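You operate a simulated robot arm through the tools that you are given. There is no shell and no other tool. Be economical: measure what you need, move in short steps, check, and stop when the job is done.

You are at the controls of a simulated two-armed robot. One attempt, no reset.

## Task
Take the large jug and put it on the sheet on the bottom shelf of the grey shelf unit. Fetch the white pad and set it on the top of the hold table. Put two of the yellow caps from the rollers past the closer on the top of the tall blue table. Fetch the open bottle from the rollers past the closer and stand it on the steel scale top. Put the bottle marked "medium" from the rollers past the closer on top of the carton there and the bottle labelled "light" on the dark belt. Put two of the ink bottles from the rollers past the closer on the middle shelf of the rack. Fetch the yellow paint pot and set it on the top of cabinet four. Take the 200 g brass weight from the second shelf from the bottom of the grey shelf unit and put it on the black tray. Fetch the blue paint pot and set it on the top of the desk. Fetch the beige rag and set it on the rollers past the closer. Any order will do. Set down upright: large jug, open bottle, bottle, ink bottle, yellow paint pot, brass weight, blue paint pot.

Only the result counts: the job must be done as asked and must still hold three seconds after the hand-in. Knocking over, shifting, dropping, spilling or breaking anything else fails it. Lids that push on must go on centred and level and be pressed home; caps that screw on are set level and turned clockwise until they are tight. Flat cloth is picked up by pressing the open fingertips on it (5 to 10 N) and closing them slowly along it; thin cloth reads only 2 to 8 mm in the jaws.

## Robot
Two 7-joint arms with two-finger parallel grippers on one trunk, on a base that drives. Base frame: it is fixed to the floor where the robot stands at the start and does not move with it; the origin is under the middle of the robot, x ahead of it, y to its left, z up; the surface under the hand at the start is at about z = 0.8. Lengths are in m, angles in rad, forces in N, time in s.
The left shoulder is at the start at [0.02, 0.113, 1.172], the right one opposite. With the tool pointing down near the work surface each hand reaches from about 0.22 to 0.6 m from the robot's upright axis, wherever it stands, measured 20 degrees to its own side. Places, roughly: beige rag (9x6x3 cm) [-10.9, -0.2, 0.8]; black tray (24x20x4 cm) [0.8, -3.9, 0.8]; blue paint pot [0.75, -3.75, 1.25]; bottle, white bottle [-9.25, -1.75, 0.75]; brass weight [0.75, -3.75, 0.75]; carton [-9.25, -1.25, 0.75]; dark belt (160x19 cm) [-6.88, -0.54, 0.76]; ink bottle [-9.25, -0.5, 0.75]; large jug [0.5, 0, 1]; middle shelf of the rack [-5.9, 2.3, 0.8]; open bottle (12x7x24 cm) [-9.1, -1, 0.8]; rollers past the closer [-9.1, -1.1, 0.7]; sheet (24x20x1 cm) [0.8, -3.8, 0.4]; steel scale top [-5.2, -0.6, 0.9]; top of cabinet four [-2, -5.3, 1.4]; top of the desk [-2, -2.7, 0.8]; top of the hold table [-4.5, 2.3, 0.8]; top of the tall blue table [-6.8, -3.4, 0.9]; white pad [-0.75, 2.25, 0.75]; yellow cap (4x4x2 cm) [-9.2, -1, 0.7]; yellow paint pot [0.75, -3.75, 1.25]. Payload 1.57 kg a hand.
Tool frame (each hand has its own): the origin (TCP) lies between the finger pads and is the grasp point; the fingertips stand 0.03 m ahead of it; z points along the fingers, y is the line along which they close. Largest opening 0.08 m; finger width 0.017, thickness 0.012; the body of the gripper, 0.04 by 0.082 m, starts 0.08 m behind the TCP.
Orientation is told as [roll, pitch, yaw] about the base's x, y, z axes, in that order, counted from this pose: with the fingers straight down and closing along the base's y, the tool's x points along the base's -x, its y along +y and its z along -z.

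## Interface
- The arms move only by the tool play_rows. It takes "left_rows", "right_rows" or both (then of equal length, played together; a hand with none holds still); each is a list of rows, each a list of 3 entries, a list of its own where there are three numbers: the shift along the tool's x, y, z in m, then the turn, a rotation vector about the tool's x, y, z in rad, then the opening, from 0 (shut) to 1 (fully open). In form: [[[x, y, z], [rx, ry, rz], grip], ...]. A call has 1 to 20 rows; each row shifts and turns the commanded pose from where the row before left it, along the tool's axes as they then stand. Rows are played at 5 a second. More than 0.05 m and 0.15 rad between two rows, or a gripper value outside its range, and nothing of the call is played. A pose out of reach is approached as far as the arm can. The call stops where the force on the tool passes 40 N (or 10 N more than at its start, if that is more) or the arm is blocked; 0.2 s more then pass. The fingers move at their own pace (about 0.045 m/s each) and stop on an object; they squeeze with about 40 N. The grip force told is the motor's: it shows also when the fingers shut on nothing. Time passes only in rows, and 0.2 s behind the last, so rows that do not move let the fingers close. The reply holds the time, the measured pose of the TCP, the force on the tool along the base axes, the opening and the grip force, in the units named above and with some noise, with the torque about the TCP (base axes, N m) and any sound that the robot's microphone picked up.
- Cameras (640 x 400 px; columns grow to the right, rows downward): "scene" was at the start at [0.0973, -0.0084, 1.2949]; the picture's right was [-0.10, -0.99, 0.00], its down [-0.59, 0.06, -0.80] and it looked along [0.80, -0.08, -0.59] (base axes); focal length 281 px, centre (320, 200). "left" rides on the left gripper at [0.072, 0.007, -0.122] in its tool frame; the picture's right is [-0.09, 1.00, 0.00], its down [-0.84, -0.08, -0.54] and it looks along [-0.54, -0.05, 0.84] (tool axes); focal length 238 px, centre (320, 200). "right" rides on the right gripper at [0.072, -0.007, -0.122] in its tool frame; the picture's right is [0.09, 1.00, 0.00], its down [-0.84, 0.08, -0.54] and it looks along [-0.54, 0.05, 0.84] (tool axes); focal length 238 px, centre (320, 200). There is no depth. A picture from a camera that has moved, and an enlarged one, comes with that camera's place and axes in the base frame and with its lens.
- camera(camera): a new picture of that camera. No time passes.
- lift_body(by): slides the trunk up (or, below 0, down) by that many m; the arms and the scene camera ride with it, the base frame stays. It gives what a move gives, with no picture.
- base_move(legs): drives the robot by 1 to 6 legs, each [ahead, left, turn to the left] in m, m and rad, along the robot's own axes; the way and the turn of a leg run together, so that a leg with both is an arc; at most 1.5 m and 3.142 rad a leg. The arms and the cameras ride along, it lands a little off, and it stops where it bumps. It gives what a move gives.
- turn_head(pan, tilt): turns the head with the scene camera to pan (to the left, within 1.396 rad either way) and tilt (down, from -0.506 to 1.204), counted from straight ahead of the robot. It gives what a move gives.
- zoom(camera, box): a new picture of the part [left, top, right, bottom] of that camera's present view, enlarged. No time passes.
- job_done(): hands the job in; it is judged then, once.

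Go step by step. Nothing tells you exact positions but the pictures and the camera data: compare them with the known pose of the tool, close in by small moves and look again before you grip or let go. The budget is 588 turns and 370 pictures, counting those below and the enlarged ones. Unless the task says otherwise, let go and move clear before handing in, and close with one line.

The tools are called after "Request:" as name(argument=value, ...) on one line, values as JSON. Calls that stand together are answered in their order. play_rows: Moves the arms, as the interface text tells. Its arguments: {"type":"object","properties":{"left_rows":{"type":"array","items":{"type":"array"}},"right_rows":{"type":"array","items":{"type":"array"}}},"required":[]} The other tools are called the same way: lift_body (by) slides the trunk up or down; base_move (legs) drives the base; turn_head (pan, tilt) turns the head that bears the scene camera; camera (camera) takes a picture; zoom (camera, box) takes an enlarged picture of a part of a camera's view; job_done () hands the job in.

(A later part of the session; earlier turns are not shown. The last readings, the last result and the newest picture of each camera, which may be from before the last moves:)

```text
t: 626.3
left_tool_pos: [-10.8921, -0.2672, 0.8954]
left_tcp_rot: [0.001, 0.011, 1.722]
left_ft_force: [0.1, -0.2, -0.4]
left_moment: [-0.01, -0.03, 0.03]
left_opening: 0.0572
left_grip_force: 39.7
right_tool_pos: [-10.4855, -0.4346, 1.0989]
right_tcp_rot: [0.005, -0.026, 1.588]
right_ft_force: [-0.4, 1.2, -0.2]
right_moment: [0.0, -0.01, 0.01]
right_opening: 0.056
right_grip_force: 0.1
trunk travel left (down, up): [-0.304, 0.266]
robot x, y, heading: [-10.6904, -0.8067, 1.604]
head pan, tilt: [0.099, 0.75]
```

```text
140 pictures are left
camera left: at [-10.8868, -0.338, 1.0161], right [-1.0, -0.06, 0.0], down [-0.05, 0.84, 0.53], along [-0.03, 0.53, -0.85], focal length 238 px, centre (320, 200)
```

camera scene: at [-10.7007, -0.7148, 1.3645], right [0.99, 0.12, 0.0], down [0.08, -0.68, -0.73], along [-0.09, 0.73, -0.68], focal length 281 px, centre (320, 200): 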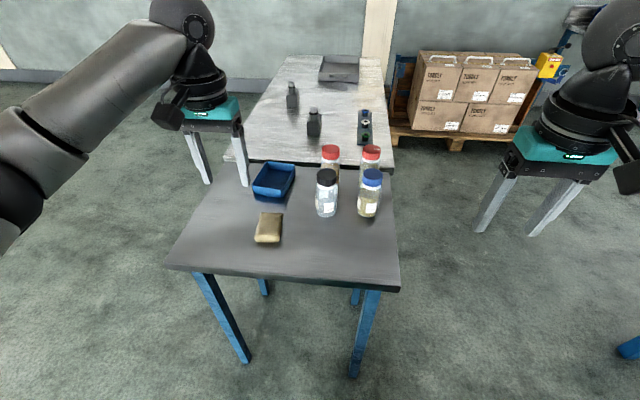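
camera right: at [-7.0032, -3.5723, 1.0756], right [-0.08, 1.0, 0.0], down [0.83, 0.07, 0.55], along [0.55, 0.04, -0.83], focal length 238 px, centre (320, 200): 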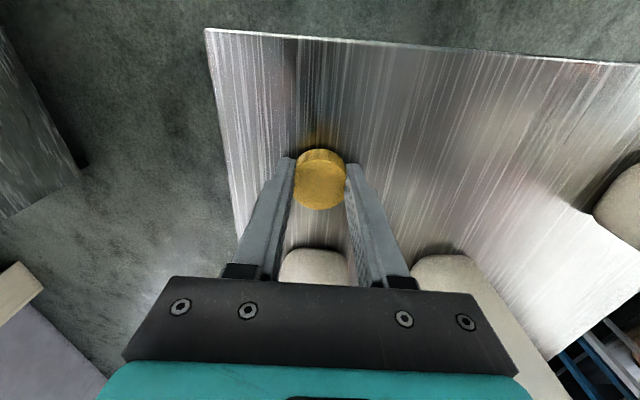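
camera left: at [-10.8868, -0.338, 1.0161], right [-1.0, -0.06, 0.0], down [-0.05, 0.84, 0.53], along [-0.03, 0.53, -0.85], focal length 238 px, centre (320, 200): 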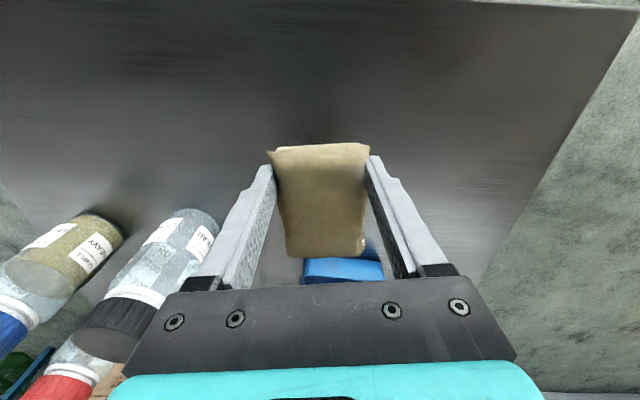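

The rag is held. I lift, back away, turn east and come to the rollers from the west.

Request:
play_rows(left_rows=[[[0, 0, -0.05], [0, 0, 0], 0], [[0, 0, -0.05], [0, 0, 0], 0], [[0, 0, -0.05], [0, 0, 0], 0]])

Request:
base_move(legs=[[-0.22, 0, -0.03], [0, 0, -1.571], [0.8, 0, 0]])

Request:
turn_head(pan=-0.3, tilt=0.5)

Request:
camera(camera="scene")

```text
t: 627.1
left_tool_pos: [-10.8927, -0.2657, 1.0444]
left_tcp_rot: [0.002, 0.01, 1.719]
left_ft_force: [-0.6, -0.6, -1.4]
left_moment: [0.02, 0.01, 0.02]
left_opening: 0.0568
left_grip_force: 40.3
right_tool_pos: [-10.4849, -0.4342, 1.0994]
right_tcp_rot: [0.004, -0.024, 1.586]
right_ft_force: [0.3, 0.6, 0.0]
right_moment: [0.0, -0.02, 0.01]
right_opening: 0.056
right_grip_force: 0.1
trunk travel left (down, up): [-0.304, 0.266]
robot x, y, heading: [-10.6887, -0.807, 1.599]
head pan, tilt: [0.099, 0.75]
```

```text
t: 636.5
left_tool_pos: [-9.3366, -0.8589, 1.0435]
left_tcp_rot: [-0.001, 0.01, 0.102]
left_ft_force: [0.1, -0.4, 0.4]
left_moment: [0.01, -0.02, 0.01]
left_opening: 0.0566
left_grip_force: 40.1
right_tool_pos: [-9.5224, -1.2589, 1.1]
right_tcp_rot: [0.004, -0.023, -0.03]
right_ft_force: [0.3, 0.0, -0.5]
right_moment: [0.0, 0.02, -0.01]
right_opening: 0.0562
right_grip_force: 0.0
trunk travel left (down, up): [-0.304, 0.266]
robot x, y, heading: [-9.885, -1.0346, -0.021]
head pan, tilt: [0.099, 0.75]
```

```text
t: 637.4
left_tool_pos: [-9.336, -0.8588, 1.0433]
left_tcp_rot: [-0.001, 0.011, 0.104]
left_ft_force: [0.2, 0.4, 0.0]
left_moment: [0.01, 0.03, -0.03]
left_opening: 0.0566
left_grip_force: 39.9
right_tool_pos: [-9.5222, -1.2586, 1.1008]
right_tcp_rot: [0.003, -0.022, -0.029]
right_ft_force: [-0.1, -0.1, -0.6]
right_moment: [-0.02, -0.01, 0.0]
right_opening: 0.0559
right_grip_force: 0.0
trunk travel left (down, up): [-0.304, 0.266]
robot x, y, heading: [-9.8883, -1.0339, -0.023]
head pan, tilt: [-0.3, 0.499]
```

```text
139 pictures are left
camera scene: at [-9.7898, -1.0646, 1.3864], right [-0.31, -0.95, 0.0], down [-0.46, 0.15, -0.88], along [0.83, -0.27, -0.48], focal length 281 px, centre (320, 200)
```

scene: 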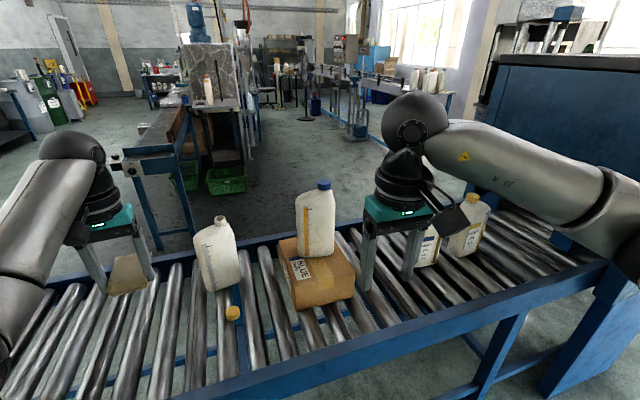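

I see the labels of the two remaining bottles from this side. I zoom in.

Request:
zoom(camera="scene", box=[400, 185, 500, 275])

```text
4.44 times, centred on (450, 230) of scene
camera zoom: at [-9.7898, -1.0646, 1.3864], right [-0.31, -0.95, 0.0], down [-0.46, 0.15, -0.88], along [0.83, -0.27, -0.48], focal length 1251 px, centre (-258, 67)
```

zoom: 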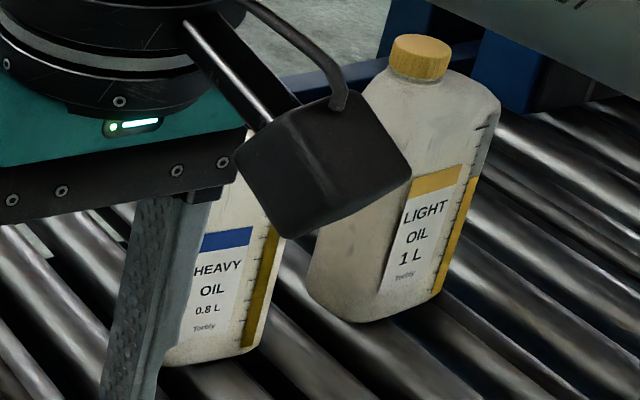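

The yellow-capped bottle is "LIGHT OIL". First I place the rag: shift north to y≈−0.66 and look down.

Request:
base_move(legs=[[0.06, 0.2, 0.02]])

Request:
camera(camera="left")

```text
t: 639.0
left_tool_pos: [-9.2792, -0.6507, 1.0434]
left_tcp_rot: [0.0, 0.012, 0.125]
left_ft_force: [0.5, 0.2, 0.1]
left_moment: [-0.05, 0.03, 0.01]
left_opening: 0.0566
left_grip_force: 39.5
right_tool_pos: [-9.4572, -1.0534, 1.1002]
right_tcp_rot: [0.0, -0.021, -0.011]
right_ft_force: [-0.2, -0.2, 0.1]
right_moment: [-0.01, 0.02, 0.02]
right_opening: 0.0559
right_grip_force: 0.0
trunk travel left (down, up): [-0.304, 0.266]
robot x, y, heading: [-9.8257, -0.8413, 0.001]
head pan, tilt: [-0.3, 0.499]
```

```text
137 pictures are left
camera left: at [-9.349, -0.6522, 1.1648], right [-0.03, 1.0, 0.0], down [0.85, 0.03, 0.53], along [0.53, 0.02, -0.85], focal length 238 px, centre (320, 200)
```

left: 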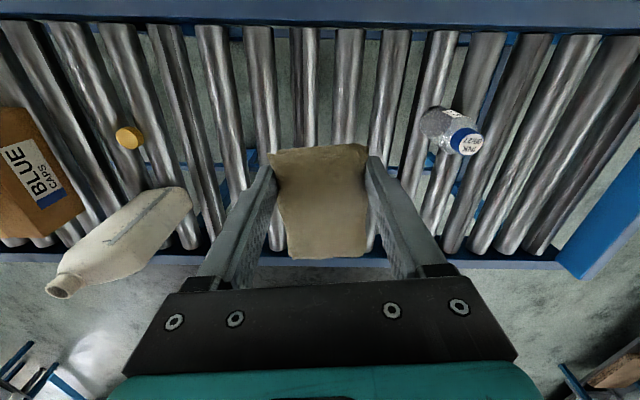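

Good spot. I lower the trunk, then the arm to contact.

Request:
lift_body(by=-0.15)

Request:
play_rows(left_rows=[[[0, 0, 0.045], [0, 0, 0], 0], [[0, 0, 0.045], [0, 0, 0], 0], [[0, 0, 0.02], [0, 0, 0], 0], [[0, 0, 0.008], [0, 0, 0], 0], [[0, 0, 0.006], [0, 0, 0], 0], [[0, 0, 0.005], [0, 0, 0], 0]])

```text
t: 640.8
left_tool_pos: [-9.2779, -0.6509, 0.8933]
left_tcp_rot: [0.0, 0.011, 0.124]
left_ft_force: [0.2, 0.4, -0.3]
left_moment: [0.01, 0.0, -0.03]
left_opening: 0.0568
left_grip_force: 40.0
right_tool_pos: [-9.4573, -1.0528, 0.951]
right_tcp_rot: [0.003, -0.025, -0.011]
right_ft_force: [-0.4, -0.2, 0.3]
right_moment: [0.05, 0.0, 0.0]
right_opening: 0.0557
right_grip_force: 0.0
trunk travel left (down, up): [-0.154, 0.416]
robot x, y, heading: [-9.8234, -0.8405, 0.004]
head pan, tilt: [-0.3, 0.499]
```

```text
t: 642.2
left_tool_pos: [-9.2826, -0.6512, 0.7632]
left_tcp_rot: [0.0, 0.01, 0.123]
left_ft_force: [0.0, -0.4, -0.4]
left_moment: [0.01, -0.01, 0.03]
left_opening: 0.0565
left_grip_force: 39.9
right_tool_pos: [-9.4574, -1.0535, 0.9498]
right_tcp_rot: [0.003, -0.023, -0.01]
right_ft_force: [-0.5, 0.2, 0.0]
right_moment: [0.03, -0.03, -0.02]
right_opening: 0.0561
right_grip_force: 0.1
trunk travel left (down, up): [-0.154, 0.416]
robot x, y, heading: [-9.8257, -0.8397, -0.003]
head pan, tilt: [-0.3, 0.499]
```

Request:
play_rows(left_rows=[[[0, 0, 0.004], [0, 0, 0], 0], [[0, 0, 0.004], [0, 0, 0], 0], [[0, 0, 0.004], [0, 0, 0], 0], [[0, 0, 0.004], [0, 0, 0], 0]])

Request:
camera(camera="left")

```text
t: 643.2
left_tool_pos: [-9.2813, -0.6516, 0.7539]
left_tcp_rot: [0.002, 0.0, 0.124]
left_ft_force: [-6.0, 3.5, 32.9]
left_moment: [0.05, 0.77, -0.06]
left_opening: 0.0568
left_grip_force: 39.7
right_tool_pos: [-9.461, -1.0544, 0.9511]
right_tcp_rot: [0.003, -0.025, -0.01]
right_ft_force: [0.4, 0.5, -0.3]
right_moment: [0.0, -0.02, -0.01]
right_opening: 0.056
right_grip_force: 0.1
trunk travel left (down, up): [-0.154, 0.416]
robot x, y, heading: [-9.8264, -0.834, 0.002]
head pan, tilt: [-0.3, 0.499]
```

```text
136 pictures are left
camera left: at [-9.3515, -0.6531, 0.8754], right [-0.03, 1.0, 0.0], down [0.84, 0.03, 0.54], along [0.54, 0.02, -0.84], focal length 238 px, centre (320, 200)
```

left: 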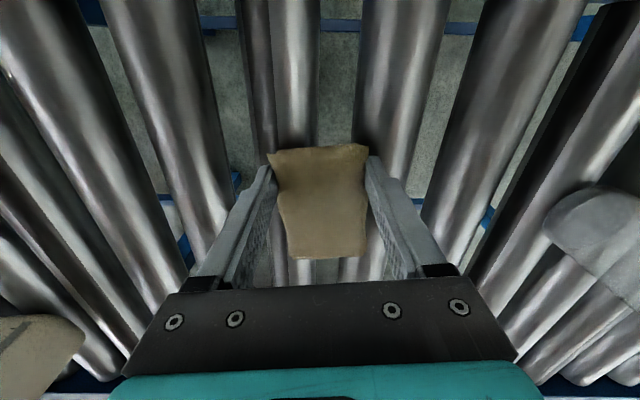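

The rag rests across two rollers. I release and lift.

Request:
play_rows(left_rows=[[[0, 0, -0.003], [0, 0, 0], 0.2], [[0, 0, 0], [0, 0, 0], 0.9], [[0, 0, 0], [0, 0, 0], 1], [[0, 0, 0], [0, 0, 0], 1], [[0, 0, -0.03], [0, 0, 0], 1], [[0, 0, -0.05], [0, 0, 0], 1], [[0, 0, -0.05], [0, 0, 0], 1], [[0, 0, -0.05], [0, 0, 0], 1]])

Request:
camera(camera="left")

```text
t: 645.0
left_tool_pos: [-9.2771, -0.6507, 0.929]
left_tcp_rot: [0.002, 0.01, 0.126]
left_ft_force: [-0.3, -0.7, 0.1]
left_moment: [0.03, -0.03, 0.03]
left_opening: 0.0802
left_grip_force: 0.1
right_tool_pos: [-9.4585, -1.0543, 0.9497]
right_tcp_rot: [0.003, -0.022, -0.01]
right_ft_force: [0.7, -0.2, -0.3]
right_moment: [0.01, -0.01, 0.0]
right_opening: 0.0558
right_grip_force: 0.0
trunk travel left (down, up): [-0.154, 0.416]
robot x, y, heading: [-9.827, -0.8354, -0.0]
head pan, tilt: [-0.3, 0.499]
```

```text
135 pictures are left
camera left: at [-9.3479, -0.6527, 1.0511], right [-0.03, 1.0, 0.0], down [0.85, 0.03, 0.53], along [0.53, 0.02, -0.85], focal length 238 px, centre (320, 200)
```

left: 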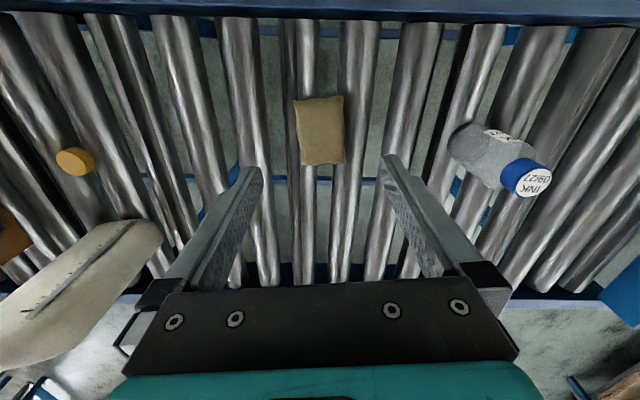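

The rag is on the rollers. Now the last two: the light bottle and the open bottle. I go back around to the east side facing west.

Request:
lift_body(by=0.2)

Request:
base_move(legs=[[-0.05, 1.4, 0], [1.5, 0, 0], [0, 0, 3.14], [0, 1.4, 0], [0, 0.6, 0]])

Request:
turn_head(pan=0.3, tilt=0.6)

Request:
camera(camera="scene")

```text
t: 647.2
left_tool_pos: [-9.2771, -0.6509, 1.1292]
left_tcp_rot: [0.0, 0.01, 0.124]
left_ft_force: [0.9, -0.3, -0.9]
left_moment: [-0.04, 0.0, 0.0]
left_opening: 0.0802
left_grip_force: 0.1
right_tool_pos: [-9.4581, -1.0539, 1.1497]
right_tcp_rot: [0.005, -0.024, -0.01]
right_ft_force: [0.0, 0.5, -0.3]
right_moment: [0.02, -0.01, 0.0]
right_opening: 0.0558
right_grip_force: 0.2
trunk travel left (down, up): [-0.354, 0.216]
robot x, y, heading: [-9.8248, -0.8386, -0.003]
head pan, tilt: [-0.3, 0.499]
```

```text
t: 677.9
left_tool_pos: [-8.8397, -1.5509, 1.1297]
left_tcp_rot: [0.001, 0.008, -2.967]
left_ft_force: [-0.4, 0.9, -0.6]
left_moment: [0.04, -0.01, 0.0]
left_opening: 0.0801
left_grip_force: 0.1
right_tool_pos: [-8.6815, -1.1393, 1.149]
right_tcp_rot: [0.003, -0.021, -3.1]
right_ft_force: [-0.5, 0.1, 1.3]
right_moment: [0.02, 0.03, 0.0]
right_opening: 0.0561
right_grip_force: 0.0
trunk travel left (down, up): [-0.354, 0.216]
robot x, y, heading: [-8.3029, -1.3347, -3.083]
head pan, tilt: [-0.3, 0.499]
```

```text
t: 678.9
left_tool_pos: [-8.8402, -1.5513, 1.129]
left_tcp_rot: [0.0, 0.008, -2.966]
left_ft_force: [0.7, -0.6, 0.3]
left_moment: [-0.02, 0.0, 0.02]
left_opening: 0.0801
left_grip_force: 0.0
right_tool_pos: [-8.681, -1.1395, 1.1497]
right_tcp_rot: [0.002, -0.021, -3.099]
right_ft_force: [-1.1, 0.6, -0.6]
right_moment: [0.01, -0.02, 0.03]
right_opening: 0.0562
right_grip_force: 0.1
trunk travel left (down, up): [-0.354, 0.216]
robot x, y, heading: [-8.3046, -1.3345, -3.087]
head pan, tilt: [0.3, 0.6]
```

```text
134 pictures are left
camera scene: at [-8.3947, -1.3654, 1.4273], right [-0.35, 0.94, 0.0], down [0.53, 0.2, -0.83], along [-0.77, -0.29, -0.56], focal length 281 px, centre (320, 200)
```

scene: 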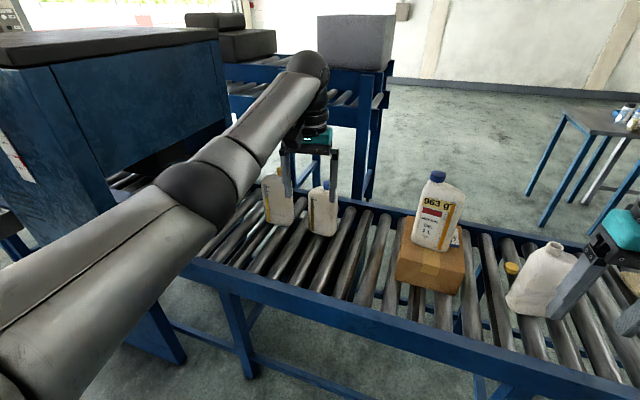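

The light bottle is at about (−9.17, −1.84), next to the heavy one. I move in front of it and view from the left wrist.

Request:
base_move(legs=[[0.25, 0.3, -0.055]])

Request:
camera(camera="left")

Request:
camera(camera="scene")

```text
t: 681.3
left_tool_pos: [-9.0903, -1.8245, 1.1276]
left_tcp_rot: [0.0, 0.011, -3.02]
left_ft_force: [-0.4, 0.3, -0.2]
left_moment: [0.02, 0.02, 0.01]
left_opening: 0.0803
left_grip_force: 0.1
right_tool_pos: [-8.9115, -1.4209, 1.1488]
right_tcp_rot: [0.0, -0.022, 3.131]
right_ft_force: [0.7, 0.8, 0.2]
right_moment: [0.0, 0.03, 0.01]
right_opening: 0.0559
right_grip_force: 0.0
trunk travel left (down, up): [-0.354, 0.216]
robot x, y, heading: [-8.5456, -1.6367, 3.148]
head pan, tilt: [0.3, 0.6]
```

```text
133 pictures are left
camera left: at [-9.0198, -1.8219, 1.2504], right [0.03, -1.0, 0.0], down [-0.85, -0.03, 0.53], along [-0.53, -0.02, -0.85], focal length 238 px, centre (320, 200)
```

left: 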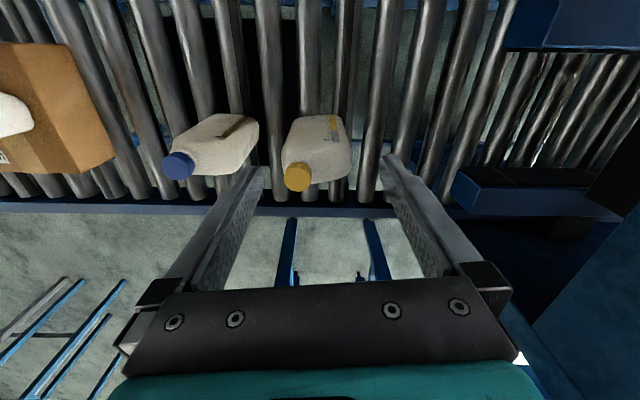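

```text
132 pictures are left
camera scene: at [-8.6369, -1.6631, 1.4273], right [-0.3, 0.96, 0.0], down [0.54, 0.17, -0.82], along [-0.79, -0.24, -0.57], focal length 281 px, centre (320, 200)
```

scene: 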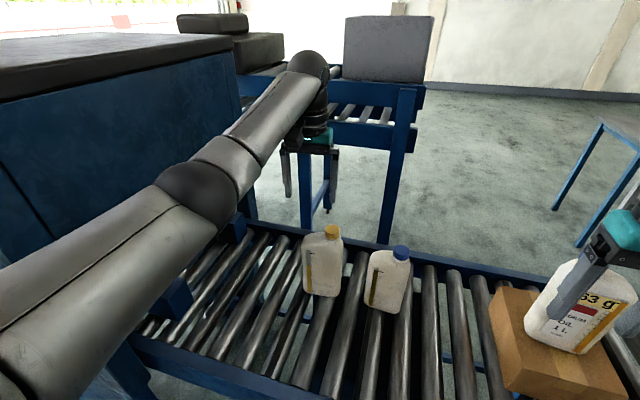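

The light bottle's wide axis is again at about 75°, its centre near (−9.175, −1.815). I rotate the left hand the same way as for medium.

Request:
play_rows(left_rows=[[[0, 0, 0], [0, 0, -0.1355], 1], [[0, 0, 0], [0, 0, -0.1355], 1], [[0, 0, 0], [0, 0, -0.1355], 1], [[0, 0, 0], [0, 0, -0.1355], 1], [[0, 0, 0], [0, 0, -0.1355], 1], [[0, 0, 0], [0, 0, -0.1355], 1], [[0, 0, 0], [0, 0, -0.1355], 1], [[0, 0, 0], [0, 0, -0.1355], 1], [[0, 0, 0], [0, 0, -0.1355], 1]])

Request:
camera(camera="left")

```text
t: 683.3
left_tool_pos: [-9.0909, -1.8224, 1.1288]
left_tcp_rot: [0.008, 0.005, -1.798]
left_ft_force: [0.3, 0.0, -0.3]
left_moment: [-0.01, 0.01, -0.01]
left_opening: 0.0798
left_grip_force: 0.0
right_tool_pos: [-8.9113, -1.421, 1.1501]
right_tcp_rot: [0.004, -0.025, 3.13]
right_ft_force: [-0.7, 0.2, 0.5]
right_moment: [0.0, 0.03, -0.01]
right_opening: 0.0562
right_grip_force: 0.1
trunk travel left (down, up): [-0.354, 0.216]
robot x, y, heading: [-8.5419, -1.6356, 3.147]
head pan, tilt: [0.3, 0.6]
```

```text
131 pictures are left
camera left: at [-9.0689, -1.7543, 1.2507], right [0.95, -0.31, 0.01], down [-0.27, -0.8, 0.54], along [-0.16, -0.51, -0.84], focal length 238 px, centre (320, 200)
```

left: 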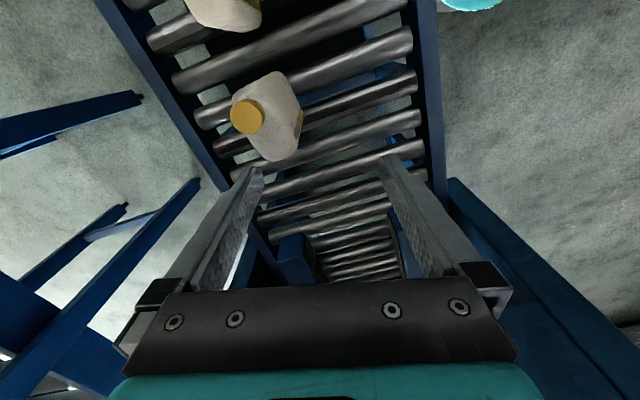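

The axis is nearer 85–90°. I add a bit of yaw and move over the bottle.

Request:
play_rows(left_rows=[[[0, 0, 0], [0, 0, -0.14], 1], [[-0.003, -0.04, 0], [0, 0, 0], 1], [[-0.004, -0.0417, 0.0], [0, 0, 0], 1], [[0, 0, 0.045], [0, 0, 0], 1], [[0, 0, 0.045], [0, 0, 0], 1]])

Request:
camera(camera="left")

```text
t: 684.5
left_tool_pos: [-9.1202, -1.827, 1.0379]
left_tcp_rot: [0.01, 0.001, -1.661]
left_ft_force: [0.1, -0.3, -1.3]
left_moment: [0.02, 0.01, 0.01]
left_opening: 0.0799
left_grip_force: 0.1
left hand out of reach, approached as far as the arm can: row 2, 3
right_tool_pos: [-8.9099, -1.422, 1.1499]
right_tcp_rot: [0.003, -0.022, 3.129]
right_ft_force: [0.2, 0.0, -0.6]
right_moment: [-0.01, -0.04, 0.01]
right_opening: 0.0561
right_grip_force: 0.0
trunk travel left (down, up): [-0.354, 0.216]
robot x, y, heading: [-8.5426, -1.6352, 3.145]
head pan, tilt: [0.3, 0.6]
```

```text
130 pictures are left
camera left: at [-9.1074, -1.755, 1.1592], right [0.98, -0.18, 0.01], down [-0.16, -0.83, 0.54], along [-0.09, -0.53, -0.84], focal length 238 px, centre (320, 200)
```

left: 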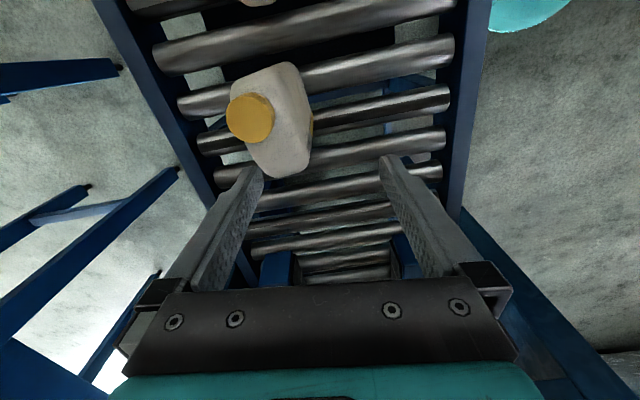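

The bottle's wide axis is along y. I take the last 5 cm with the base and square the yaw.

Request:
base_move(legs=[[0.05, 0, -0.004]])

Request:
play_rows(left_rows=[[[0, 0, 0.02], [0, 0, -0.09], 1], [[0, 0, 0.02], [0, 0, 0], 1]])

Request:
camera(camera="left")

```text
t: 685.4
left_tool_pos: [-9.1693, -1.8234, 1.0376]
left_tcp_rot: [0.009, 0.001, -1.663]
left_ft_force: [-0.7, -0.1, 0.9]
left_moment: [0.03, -0.02, 0.0]
left_opening: 0.0799
left_grip_force: 0.0
right_tool_pos: [-8.96, -1.4202, 1.1491]
right_tcp_rot: [0.004, -0.022, 3.126]
right_ft_force: [-1.1, 0.2, 0.7]
right_moment: [0.01, -0.04, 0.01]
right_opening: 0.0559
right_grip_force: 0.0
trunk travel left (down, up): [-0.354, 0.216]
robot x, y, heading: [-8.59, -1.636, 3.13]
head pan, tilt: [0.3, 0.6]
```

```text
t: 686.0
left_tool_pos: [-9.1643, -1.8245, 1.0009]
left_tcp_rot: [0.01, 0.0, -1.572]
left_ft_force: [-1.0, -0.6, 0.1]
left_moment: [-0.02, -0.03, -0.01]
left_opening: 0.0801
left_grip_force: 0.0
left hand out of reach, approached as far as the arm can: row 2
right_tool_pos: [-8.9578, -1.4213, 1.1504]
right_tcp_rot: [0.003, -0.021, 3.128]
right_ft_force: [0.5, -0.2, 0.1]
right_moment: [0.02, -0.01, 0.02]
right_opening: 0.0561
right_grip_force: 0.0
trunk travel left (down, up): [-0.354, 0.216]
robot x, y, heading: [-8.5909, -1.6374, 3.133]
head pan, tilt: [0.3, 0.6]
```

```text
129 pictures are left
camera left: at [-9.1575, -1.7521, 1.1206], right [1.0, -0.09, 0.01], down [-0.08, -0.84, 0.54], along [-0.04, -0.54, -0.84], focal length 238 px, centre (320, 200)
```

left: 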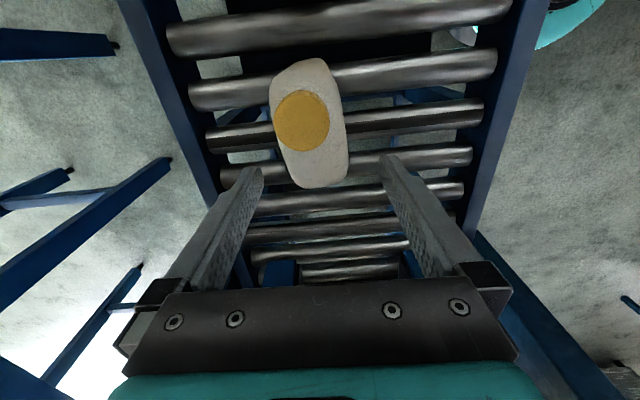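

Aligned within ~6°. I nudge and descend to grip height, then verify.

Request:
base_move(legs=[[0.015, -0.008, 0.008]])

Request:
play_rows(left_rows=[[[0, 0, 0.03], [0, 0, -0.06], 1], [[0, 0, 0.03], [0, 0, 0], 1], [[0, 0, 0.02], [0, 0, 0], 1]])

Request:
camera(camera="left")

```text
t: 686.8
left_tool_pos: [-9.1771, -1.8206, 0.999]
left_tcp_rot: [0.01, 0.0, -1.565]
left_ft_force: [-0.2, 0.5, -0.1]
left_moment: [-0.03, -0.01, 0.0]
left_opening: 0.0799
left_grip_force: 0.0
right_tool_pos: [-8.9737, -1.4151, 1.15]
right_tcp_rot: [0.003, -0.022, 3.135]
right_ft_force: [-0.1, -0.6, 0.3]
right_moment: [0.02, 0.0, 0.02]
right_opening: 0.0561
right_grip_force: 0.0
trunk travel left (down, up): [-0.354, 0.216]
robot x, y, heading: [-8.6073, -1.6265, -3.137]
head pan, tilt: [0.3, 0.6]
```

```text
t: 687.6
left_tool_pos: [-9.1583, -1.8237, 0.924]
left_tcp_rot: [0.008, 0.0, -1.505]
left_ft_force: [-1.3, 0.3, 0.5]
left_moment: [0.03, 0.03, 0.0]
left_opening: 0.08
left_grip_force: 0.1
left hand out of reach, approached as far as the arm can: row 1, 2, 3
right_tool_pos: [-8.9737, -1.414, 1.1489]
right_tcp_rot: [0.004, -0.022, 3.135]
right_ft_force: [1.0, -0.2, -0.7]
right_moment: [-0.01, 0.02, 0.02]
right_opening: 0.0559
right_grip_force: 0.1
trunk travel left (down, up): [-0.354, 0.216]
robot x, y, heading: [-8.6055, -1.6324, -3.136]
head pan, tilt: [0.3, 0.6]
```

```text
128 pictures are left
camera left: at [-9.1569, -1.751, 1.0447], right [1.0, -0.03, 0.01], down [-0.03, -0.84, 0.54], along [-0.01, -0.54, -0.84], focal length 238 px, centre (320, 200)
```

left: 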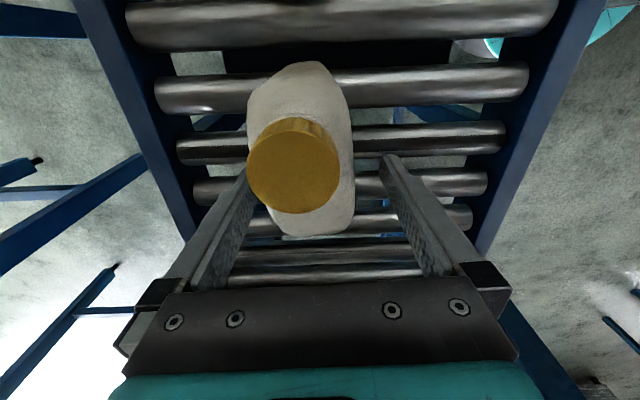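

It drifted 2 cm while descending. I correct with the base and lower the rest with the trunk.

Request:
base_move(legs=[[0.016, -0.004, 0]])

Request:
camera(camera="left")

```text
t: 688.3
left_tool_pos: [-9.1741, -1.8196, 0.9232]
left_tcp_rot: [0.01, 0.001, -1.505]
left_ft_force: [-0.4, -0.4, -0.1]
left_moment: [-0.07, -0.02, -0.01]
left_opening: 0.08
left_grip_force: 0.0
right_tool_pos: [-8.9908, -1.4098, 1.1492]
right_tcp_rot: [0.004, -0.023, 3.134]
right_ft_force: [-1.0, 0.4, 0.8]
right_moment: [-0.01, -0.06, 0.01]
right_opening: 0.056
right_grip_force: 0.0
trunk travel left (down, up): [-0.354, 0.216]
robot x, y, heading: [-8.6248, -1.6248, -3.139]
head pan, tilt: [0.3, 0.6]
```

```text
127 pictures are left
camera left: at [-9.1732, -1.7471, 1.0446], right [1.0, -0.03, 0.01], down [-0.03, -0.84, 0.54], along [-0.01, -0.54, -0.84], focal length 238 px, centre (320, 200)
```

left: 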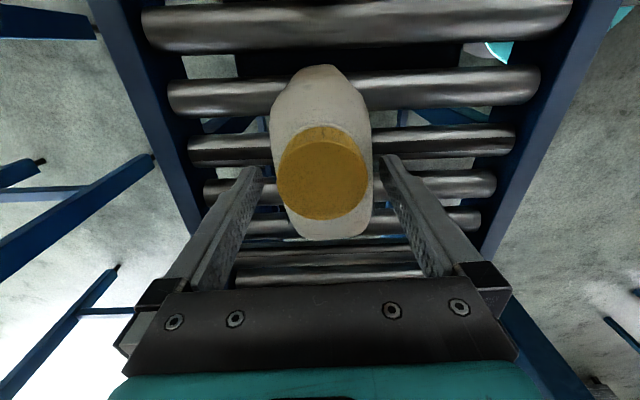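

Centred now. I lower 3 cm with the trunk and close.

Request:
lift_body(by=-0.028)

Request:
play_rows(left_rows=[[[0, 0, 0], [0, 0, 0], 0.9], [[0, 0, 0], [0, 0, 0], 0.8], [[0, 0, 0], [0, 0, 0], 0.5], [[0, 0, 0], [0, 0, 0], 0], [[0, 0, 0], [0, 0, 0], 0]])

Request:
lift_body(by=0.03)

Request:
camera(camera="left")

Request:
camera(camera="scene")

```text
t: 689.1
left_tool_pos: [-9.1748, -1.8201, 0.8965]
left_tcp_rot: [0.011, 0.0, -1.507]
left_ft_force: [0.1, -0.5, -0.1]
left_moment: [0.0, -0.03, 0.01]
left_opening: 0.0801
left_grip_force: 0.0
right_tool_pos: [-8.9882, -1.4103, 1.1216]
right_tcp_rot: [0.003, -0.022, 3.136]
right_ft_force: [-0.6, 0.1, -0.6]
right_moment: [0.0, -0.01, 0.01]
right_opening: 0.0556
right_grip_force: 0.2
trunk travel left (down, up): [-0.326, 0.244]
robot x, y, heading: [-8.6202, -1.6237, -3.136]
head pan, tilt: [0.3, 0.6]
```

```text
t: 690.3
left_tool_pos: [-9.1732, -1.819, 0.8972]
left_tcp_rot: [0.011, -0.001, -1.505]
left_ft_force: [1.3, -0.2, 1.4]
left_moment: [0.0, -0.23, 0.03]
left_opening: 0.0624
left_grip_force: 38.7
right_tool_pos: [-8.9887, -1.4104, 1.1209]
right_tcp_rot: [0.005, -0.025, 3.134]
right_ft_force: [0.0, 0.0, 0.6]
right_moment: [-0.01, 0.01, 0.02]
right_opening: 0.056
right_grip_force: 0.1
trunk travel left (down, up): [-0.326, 0.244]
robot x, y, heading: [-8.6233, -1.6221, -3.138]
head pan, tilt: [0.3, 0.6]
```

```text
t: 691.0
left_tool_pos: [-9.1741, -1.821, 0.9257]
left_tcp_rot: [0.011, 0.0, -1.506]
left_ft_force: [-0.7, 0.2, -6.2]
left_moment: [-0.02, 0.01, 0.01]
left_opening: 0.0623
left_grip_force: 39.5
right_tool_pos: [-8.9899, -1.4102, 1.1514]
right_tcp_rot: [0.002, -0.021, 3.134]
right_ft_force: [-0.1, 0.7, 0.8]
right_moment: [0.03, 0.02, -0.03]
right_opening: 0.0562
right_grip_force: 0.0
trunk travel left (down, up): [-0.356, 0.214]
robot x, y, heading: [-8.6239, -1.6235, -3.14]
head pan, tilt: [0.3, 0.6]
```

```text
126 pictures are left
camera left: at [-9.1728, -1.7475, 1.0464], right [1.0, -0.03, 0.01], down [-0.03, -0.84, 0.54], along [-0.01, -0.54, -0.84], focal length 238 px, centre (320, 200)
```

left: 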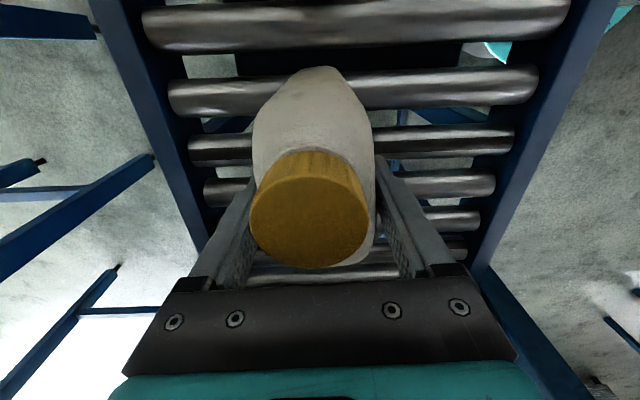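

```text
125 pictures are left
camera scene: at [-8.7148, -1.6511, 1.4292], right [-0.3, 0.95, 0.0], down [0.54, 0.17, -0.82], along [-0.79, -0.25, -0.57], focal length 281 px, centre (320, 200)
```

scene: 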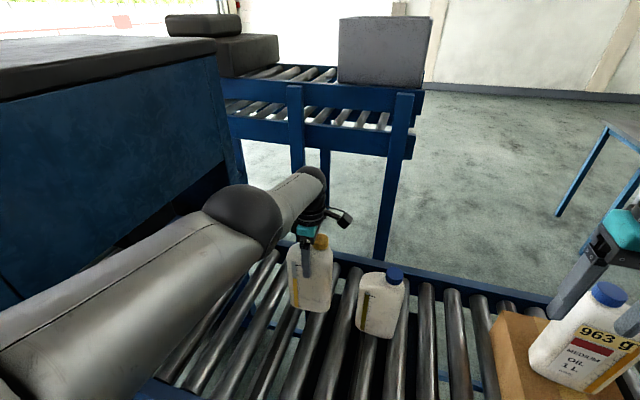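

The light bottle is held. Its destination, the dark belt, is close by; I raise it, back away from the rollers, go north and turn east to face the belt's end.

Request:
lift_body(by=0.2)

Request:
base_move(legs=[[-0.42, 0, 0], [0, -1.08, 0], [0, 0, 3.13]])

Request:
turn_head(pan=0.0, tilt=0.6)

Request:
camera(camera="scene")

```text
t: 693.2
left_tool_pos: [-9.175, -1.8198, 1.1257]
left_tcp_rot: [0.011, -0.001, -1.507]
left_ft_force: [-0.3, -0.6, -6.5]
left_moment: [0.04, 0.07, -0.01]
left_opening: 0.062
left_grip_force: 39.8
right_tool_pos: [-8.9893, -1.4109, 1.3513]
right_tcp_rot: [0.003, -0.022, 3.134]
right_ft_force: [0.8, -0.6, 0.9]
right_moment: [0.01, 0.03, 0.0]
right_opening: 0.056
right_grip_force: 0.1
trunk travel left (down, up): [-0.556, 0.014]
robot x, y, heading: [-8.624, -1.6255, -3.138]
head pan, tilt: [0.3, 0.6]
```

```text
t: 708.4
left_tool_pos: [-7.6612, -0.3274, 1.1257]
left_tcp_rot: [0.01, 0.001, 1.687]
left_ft_force: [0.2, 0.4, -7.2]
left_moment: [-0.02, 0.0, -0.02]
left_opening: 0.0622
left_grip_force: 39.9
right_tool_pos: [-7.8238, -0.7447, 1.3504]
right_tcp_rot: [0.002, -0.021, 0.046]
right_ft_force: [-0.7, 0.5, -0.4]
right_moment: [0.0, 0.05, 0.04]
right_opening: 0.056
right_grip_force: 0.1
trunk travel left (down, up): [-0.556, 0.014]
robot x, y, heading: [-8.2081, -0.5534, 0.054]
head pan, tilt: [0.3, 0.6]
```

```text
t: 709.2
left_tool_pos: [-7.6617, -0.3281, 1.1255]
left_tcp_rot: [0.012, 0.001, 1.689]
left_ft_force: [0.0, -0.7, -7.2]
left_moment: [0.01, -0.02, 0.01]
left_opening: 0.0616
left_grip_force: 39.9
right_tool_pos: [-7.8255, -0.7455, 1.351]
right_tcp_rot: [0.002, -0.023, 0.046]
right_ft_force: [0.3, -0.3, 0.2]
right_moment: [-0.03, 0.03, 0.03]
right_opening: 0.056
right_grip_force: 0.1
trunk travel left (down, up): [-0.556, 0.014]
robot x, y, heading: [-8.205, -0.5491, 0.058]
head pan, tilt: [0.0, 0.6]
```

```text
124 pictures are left
camera scene: at [-8.1055, -0.5449, 1.6293], right [0.06, -1.0, 0.0], down [-0.56, -0.03, -0.82], along [0.82, 0.05, -0.57], focal length 281 px, centre (320, 200)
```

scene: 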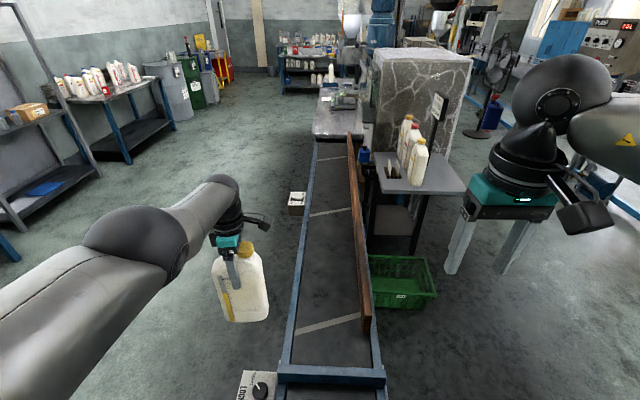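

A clear view: the belt lane runs between y −0.42 and −0.65, with its centre at −0.54 and its end at x −7.75. I line the bottle up at x≈−7.56.

Request:
base_move(legs=[[0.0, 0, -0.058], [0.09, -0.18, 0]])

Request:
camera(camera="scene")

Request:
camera(camera="left")

```text
t: 711.2
left_tool_pos: [-7.5609, -0.5306, 1.1269]
left_tcp_rot: [0.011, 0.001, 1.636]
left_ft_force: [0.3, 0.1, -7.0]
left_moment: [-0.01, 0.02, -0.02]
left_opening: 0.0622
left_grip_force: 39.9
right_tool_pos: [-7.7455, -0.9408, 1.3522]
right_tcp_rot: [0.003, -0.024, -0.009]
right_ft_force: [-0.1, -0.8, 0.4]
right_moment: [0.03, 0.02, -0.01]
right_opening: 0.0563
right_grip_force: 0.0
trunk travel left (down, up): [-0.556, 0.014]
robot x, y, heading: [-8.114, -0.7206, 0.007]
head pan, tilt: [0.0, 0.6]
```

```text
123 pictures are left
camera scene: at [-8.0151, -0.7256, 1.6292], right [0.0, -1.0, 0.0], down [-0.57, 0.0, -0.82], along [0.82, 0.0, -0.57], focal length 281 px, centre (320, 200)
```

scene: 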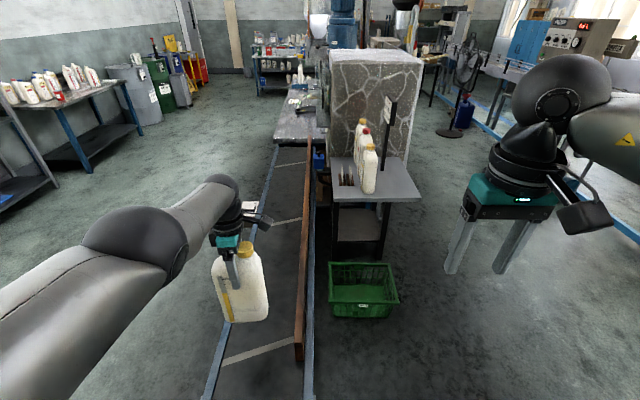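

```text
122 pictures are left
camera left: at [-7.5604, -0.6038, 1.2463], right [-1.0, 0.03, 0.01], down [0.03, 0.84, 0.54], along [0.01, 0.54, -0.84], focal length 238 px, centre (320, 200)
```

left: 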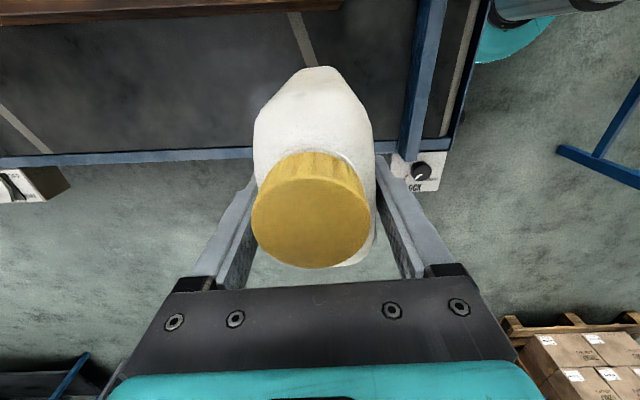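

The bottle is centred over the lane. I lower with the trunk.

Request:
lift_body(by=-0.165)

Request:
lift_body(by=-0.01)

Request:
camera(camera="left")

```text
t: 713.1
left_tool_pos: [-7.5613, -0.5316, 0.96]
left_tcp_rot: [0.01, 0.0, 1.634]
left_ft_force: [0.7, -0.2, -6.6]
left_moment: [-0.02, -0.02, -0.01]
left_opening: 0.0621
left_grip_force: 40.2
right_tool_pos: [-7.7455, -0.9399, 1.1862]
right_tcp_rot: [0.003, -0.023, -0.009]
right_ft_force: [0.2, -0.4, -0.6]
right_moment: [0.0, 0.03, 0.02]
right_opening: 0.056
right_grip_force: 0.1
trunk travel left (down, up): [-0.391, 0.179]
robot x, y, heading: [-8.1176, -0.7214, 0.006]
head pan, tilt: [0.0, 0.6]
```

```text
t: 713.6
left_tool_pos: [-7.5617, -0.5316, 0.9508]
left_tcp_rot: [0.012, 0.002, 1.637]
left_ft_force: [1.1, 0.2, -7.2]
left_moment: [-0.01, 0.0, 0.0]
left_opening: 0.0619
left_grip_force: 40.3
right_tool_pos: [-7.7462, -0.9408, 1.1765]
right_tcp_rot: [0.003, -0.024, -0.009]
right_ft_force: [-0.3, 0.7, 0.0]
right_moment: [0.01, 0.02, 0.0]
right_opening: 0.0557
right_grip_force: 0.1
trunk travel left (down, up): [-0.381, 0.189]
robot x, y, heading: [-8.1159, -0.7222, -0.002]
head pan, tilt: [0.0, 0.6]
```

```text
121 pictures are left
camera left: at [-7.5609, -0.6035, 1.0712], right [-1.0, 0.03, 0.01], down [0.03, 0.84, 0.54], along [0.01, 0.54, -0.84], focal length 238 px, centre (320, 200)
```

left: 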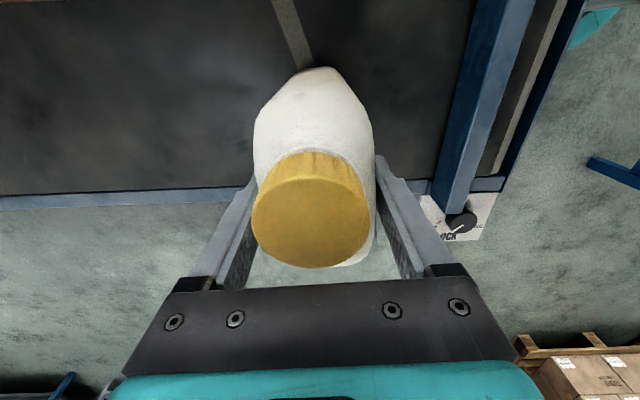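

Request:
lift_body(by=-0.008)

Request:
lift_body(by=-0.006)

Request:
lift_body(by=-0.005)

```text
t: 714.2
left_tool_pos: [-7.562, -0.5322, 0.9414]
left_tcp_rot: [0.012, -0.002, 1.636]
left_ft_force: [-0.6, -0.2, -7.8]
left_moment: [-0.01, 0.0, 0.02]
left_opening: 0.062
left_grip_force: 40.2
right_tool_pos: [-7.7451, -0.9395, 1.1679]
right_tcp_rot: [0.003, -0.024, -0.008]
right_ft_force: [0.6, -0.3, 0.1]
right_moment: [-0.01, 0.01, 0.06]
right_opening: 0.056
right_grip_force: 0.1
trunk travel left (down, up): [-0.373, 0.197]
robot x, y, heading: [-8.1169, -0.7243, 0.007]
head pan, tilt: [0.0, 0.6]
```

```text
t: 714.8
left_tool_pos: [-7.5614, -0.5315, 0.936]
left_tcp_rot: [0.01, 0.0, 1.636]
left_ft_force: [-0.3, -0.3, -5.9]
left_moment: [-0.04, 0.0, 0.0]
left_opening: 0.0619
left_grip_force: 40.4
right_tool_pos: [-7.7461, -0.9398, 1.163]
right_tcp_rot: [0.004, -0.022, -0.008]
right_ft_force: [0.2, 0.0, 0.2]
right_moment: [-0.01, 0.03, 0.03]
right_opening: 0.0561
right_grip_force: 0.1
trunk travel left (down, up): [-0.367, 0.203]
robot x, y, heading: [-8.1148, -0.7258, 0.009]
head pan, tilt: [0.0, 0.6]
```

```text
t: 715.3
left_tool_pos: [-7.5621, -0.5316, 0.9364]
left_tcp_rot: [0.004, -0.001, 1.633]
left_ft_force: [-9.9, 2.0, 23.4]
left_moment: [0.07, 0.94, 0.07]
left_opening: 0.0621
left_grip_force: 40.0
right_tool_pos: [-7.75, -0.941, 1.16]
right_tcp_rot: [0.006, -0.026, -0.005]
right_ft_force: [0.1, -0.3, 0.5]
right_moment: [0.02, -0.02, 0.0]
right_opening: 0.0559
right_grip_force: 0.0
trunk travel left (down, up): [-0.362, 0.208]
robot x, y, heading: [-8.1179, -0.7252, 0.003]
head pan, tilt: [0.0, 0.6]
```

It stands on the belt. I relieve the load, release and lift clear.

Request:
lift_body(by=0.003)

Request:
play_rows(left_rows=[[[0, 0, 0], [0, 0, 0], 0.85], [[0, 0, 0], [0, 0, 0], 1], [[0, 0, 0], [0, 0, 0], 1]])

Request:
lift_body(by=0.18)

Request:
base_move(legs=[[-0.2, 0, 0]])

Request:
camera(camera="scene")

```text
t: 715.8
left_tool_pos: [-7.5617, -0.5314, 0.9361]
left_tcp_rot: [0.005, -0.002, 1.636]
left_ft_force: [-3.0, 1.1, 17.3]
left_moment: [0.21, 0.05, 0.08]
left_opening: 0.0622
left_grip_force: 40.6
right_tool_pos: [-7.7488, -0.9415, 1.16]
right_tcp_rot: [0.003, -0.024, -0.01]
right_ft_force: [-1.2, 0.3, -0.7]
right_moment: [0.04, -0.01, 0.01]
right_opening: 0.0565
right_grip_force: 0.0
trunk travel left (down, up): [-0.365, 0.205]
robot x, y, heading: [-8.1154, -0.7279, 0.006]
head pan, tilt: [0.0, 0.6]
```

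```text
t: 716.6
left_tool_pos: [-7.5618, -0.5324, 0.9355]
left_tcp_rot: [0.01, 0.002, 1.635]
left_ft_force: [-0.3, -0.1, 0.6]
left_moment: [0.01, 0.02, 0.0]
left_opening: 0.0799
left_grip_force: 0.1
right_tool_pos: [-7.7467, -0.9404, 1.1616]
right_tcp_rot: [0.002, -0.023, -0.008]
right_ft_force: [1.1, 0.7, 0.3]
right_moment: [-0.02, -0.02, 0.02]
right_opening: 0.0559
right_grip_force: 0.0
trunk travel left (down, up): [-0.365, 0.205]
robot x, y, heading: [-8.1141, -0.7274, 0.007]
head pan, tilt: [0.0, 0.6]
```

```text
t: 718.6
left_tool_pos: [-7.5619, -0.531, 1.1146]
left_tcp_rot: [0.01, 0.0, 1.634]
left_ft_force: [0.3, -0.6, 0.3]
left_moment: [0.02, 0.01, 0.0]
left_opening: 0.0798
left_grip_force: 0.0
right_tool_pos: [-7.746, -0.9411, 1.3406]
right_tcp_rot: [0.006, -0.022, -0.009]
right_ft_force: [0.3, -0.2, -0.1]
right_moment: [0.0, 0.02, 0.0]
right_opening: 0.056
right_grip_force: 0.0
trunk travel left (down, up): [-0.545, 0.025]
robot x, y, heading: [-8.1142, -0.7243, 0.002]
head pan, tilt: [0.0, 0.6]
```

```text
t: 720.2
left_tool_pos: [-7.7634, -0.5305, 1.1142]
left_tcp_rot: [0.011, 0.0, 1.639]
left_ft_force: [-0.8, -0.7, 0.5]
left_moment: [0.01, 0.01, -0.01]
left_opening: 0.0802
left_grip_force: 0.0
right_tool_pos: [-7.9468, -0.9406, 1.3411]
right_tcp_rot: [0.003, -0.024, -0.004]
right_ft_force: [0.8, 0.2, 0.2]
right_moment: [0.0, 0.01, -0.01]
right_opening: 0.0561
right_grip_force: 0.0
trunk travel left (down, up): [-0.545, 0.025]
robot x, y, heading: [-8.3156, -0.7294, 0.003]
head pan, tilt: [0.0, 0.6]
```

```text
120 pictures are left
camera scene: at [-8.2175, -0.726, 1.6183], right [0.01, -1.0, 0.0], down [-0.56, 0.0, -0.83], along [0.83, 0.01, -0.56], focal length 281 px, centre (320, 200)
```

scene: 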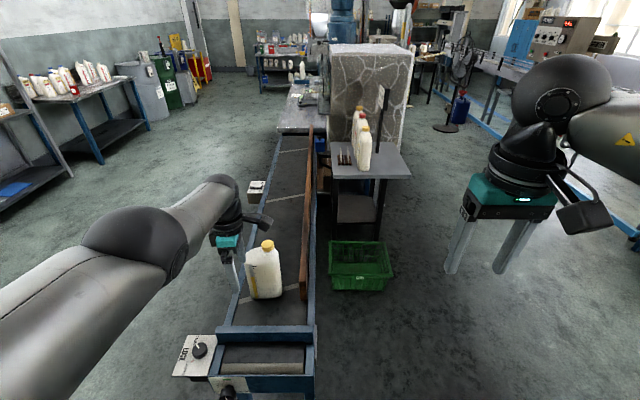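

The light bottle stands on the belt. Now the open bottle: I turn back to the rollers and look at it.

Request:
base_move(legs=[[0, 0, 3.138], [0.08, 0.05, 0]])

Request:
turn_head(pan=0.35, tilt=0.75)

Request:
camera(camera="scene")

Request:
camera(camera="left")

```text
t: 728.9
left_tool_pos: [-8.9267, -1.021, 1.1142]
left_tcp_rot: [0.012, 0.001, -1.424]
left_ft_force: [-0.3, -0.1, 0.0]
left_moment: [0.03, -0.03, 0.01]
left_opening: 0.0797
left_grip_force: 0.2
right_tool_pos: [-8.7763, -0.5974, 1.3407]
right_tcp_rot: [0.005, -0.023, -3.069]
right_ft_force: [0.7, 0.1, -0.8]
right_moment: [0.02, -0.04, 0.01]
right_opening: 0.0558
right_grip_force: 0.0
trunk travel left (down, up): [-0.545, 0.025]
robot x, y, heading: [-8.3935, -0.7815, -3.06]
head pan, tilt: [0.0, 0.6]
```

```text
t: 729.7
left_tool_pos: [-8.9269, -1.0193, 1.1148]
left_tcp_rot: [0.01, 0.0, -1.427]
left_ft_force: [0.0, 0.3, -1.1]
left_moment: [0.0, -0.04, 0.02]
left_opening: 0.0797
left_grip_force: 0.0
right_tool_pos: [-8.7745, -0.5986, 1.3413]
right_tcp_rot: [0.004, -0.023, -3.067]
right_ft_force: [0.0, 0.7, -0.3]
right_moment: [0.0, 0.02, 0.02]
right_opening: 0.0559
right_grip_force: 0.1
trunk travel left (down, up): [-0.545, 0.025]
robot x, y, heading: [-8.3917, -0.7837, -3.055]
head pan, tilt: [0.351, 0.75]
```

```text
119 pictures are left
camera scene: at [-8.4748, -0.8172, 1.6055], right [-0.42, 0.91, 0.0], down [0.62, 0.29, -0.73], along [-0.66, -0.31, -0.68], focal length 281 px, centre (320, 200)
```

scene: 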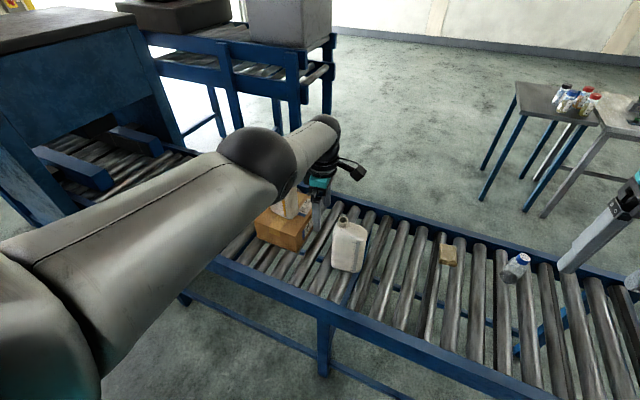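

```text
118 pictures are left
camera left: at [-8.9307, -0.9481, 1.2357], right [1.0, 0.05, 0.01], down [0.04, -0.84, 0.54], along [0.04, -0.54, -0.84], focal length 238 px, centre (320, 200)
```

left: 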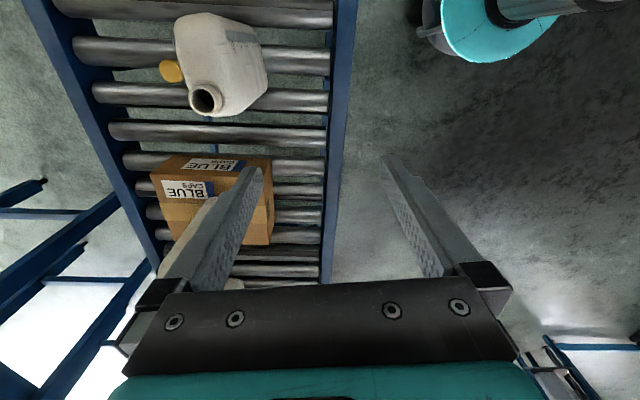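

I zoom on the open bottle from the scene camera to get its orientation.

Request:
zoom(camera="scene", box=[300, 200, 400, 290])

```text
4.44 times, centred on (350, 245) of scene
camera zoom: at [-8.4748, -0.8172, 1.6055], right [-0.42, 0.91, 0.0], down [0.62, 0.29, -0.73], along [-0.66, -0.31, -0.68], focal length 1251 px, centre (187, 0)
```

zoom: 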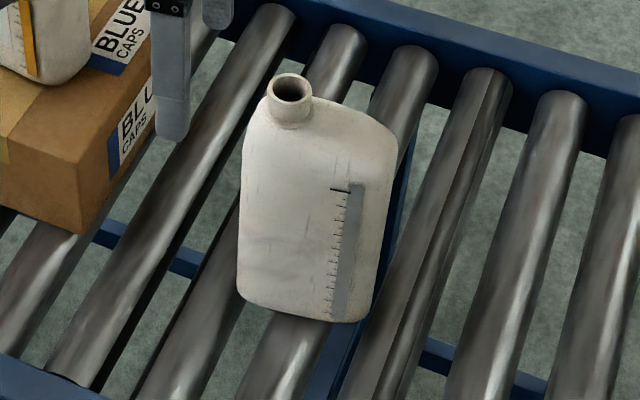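

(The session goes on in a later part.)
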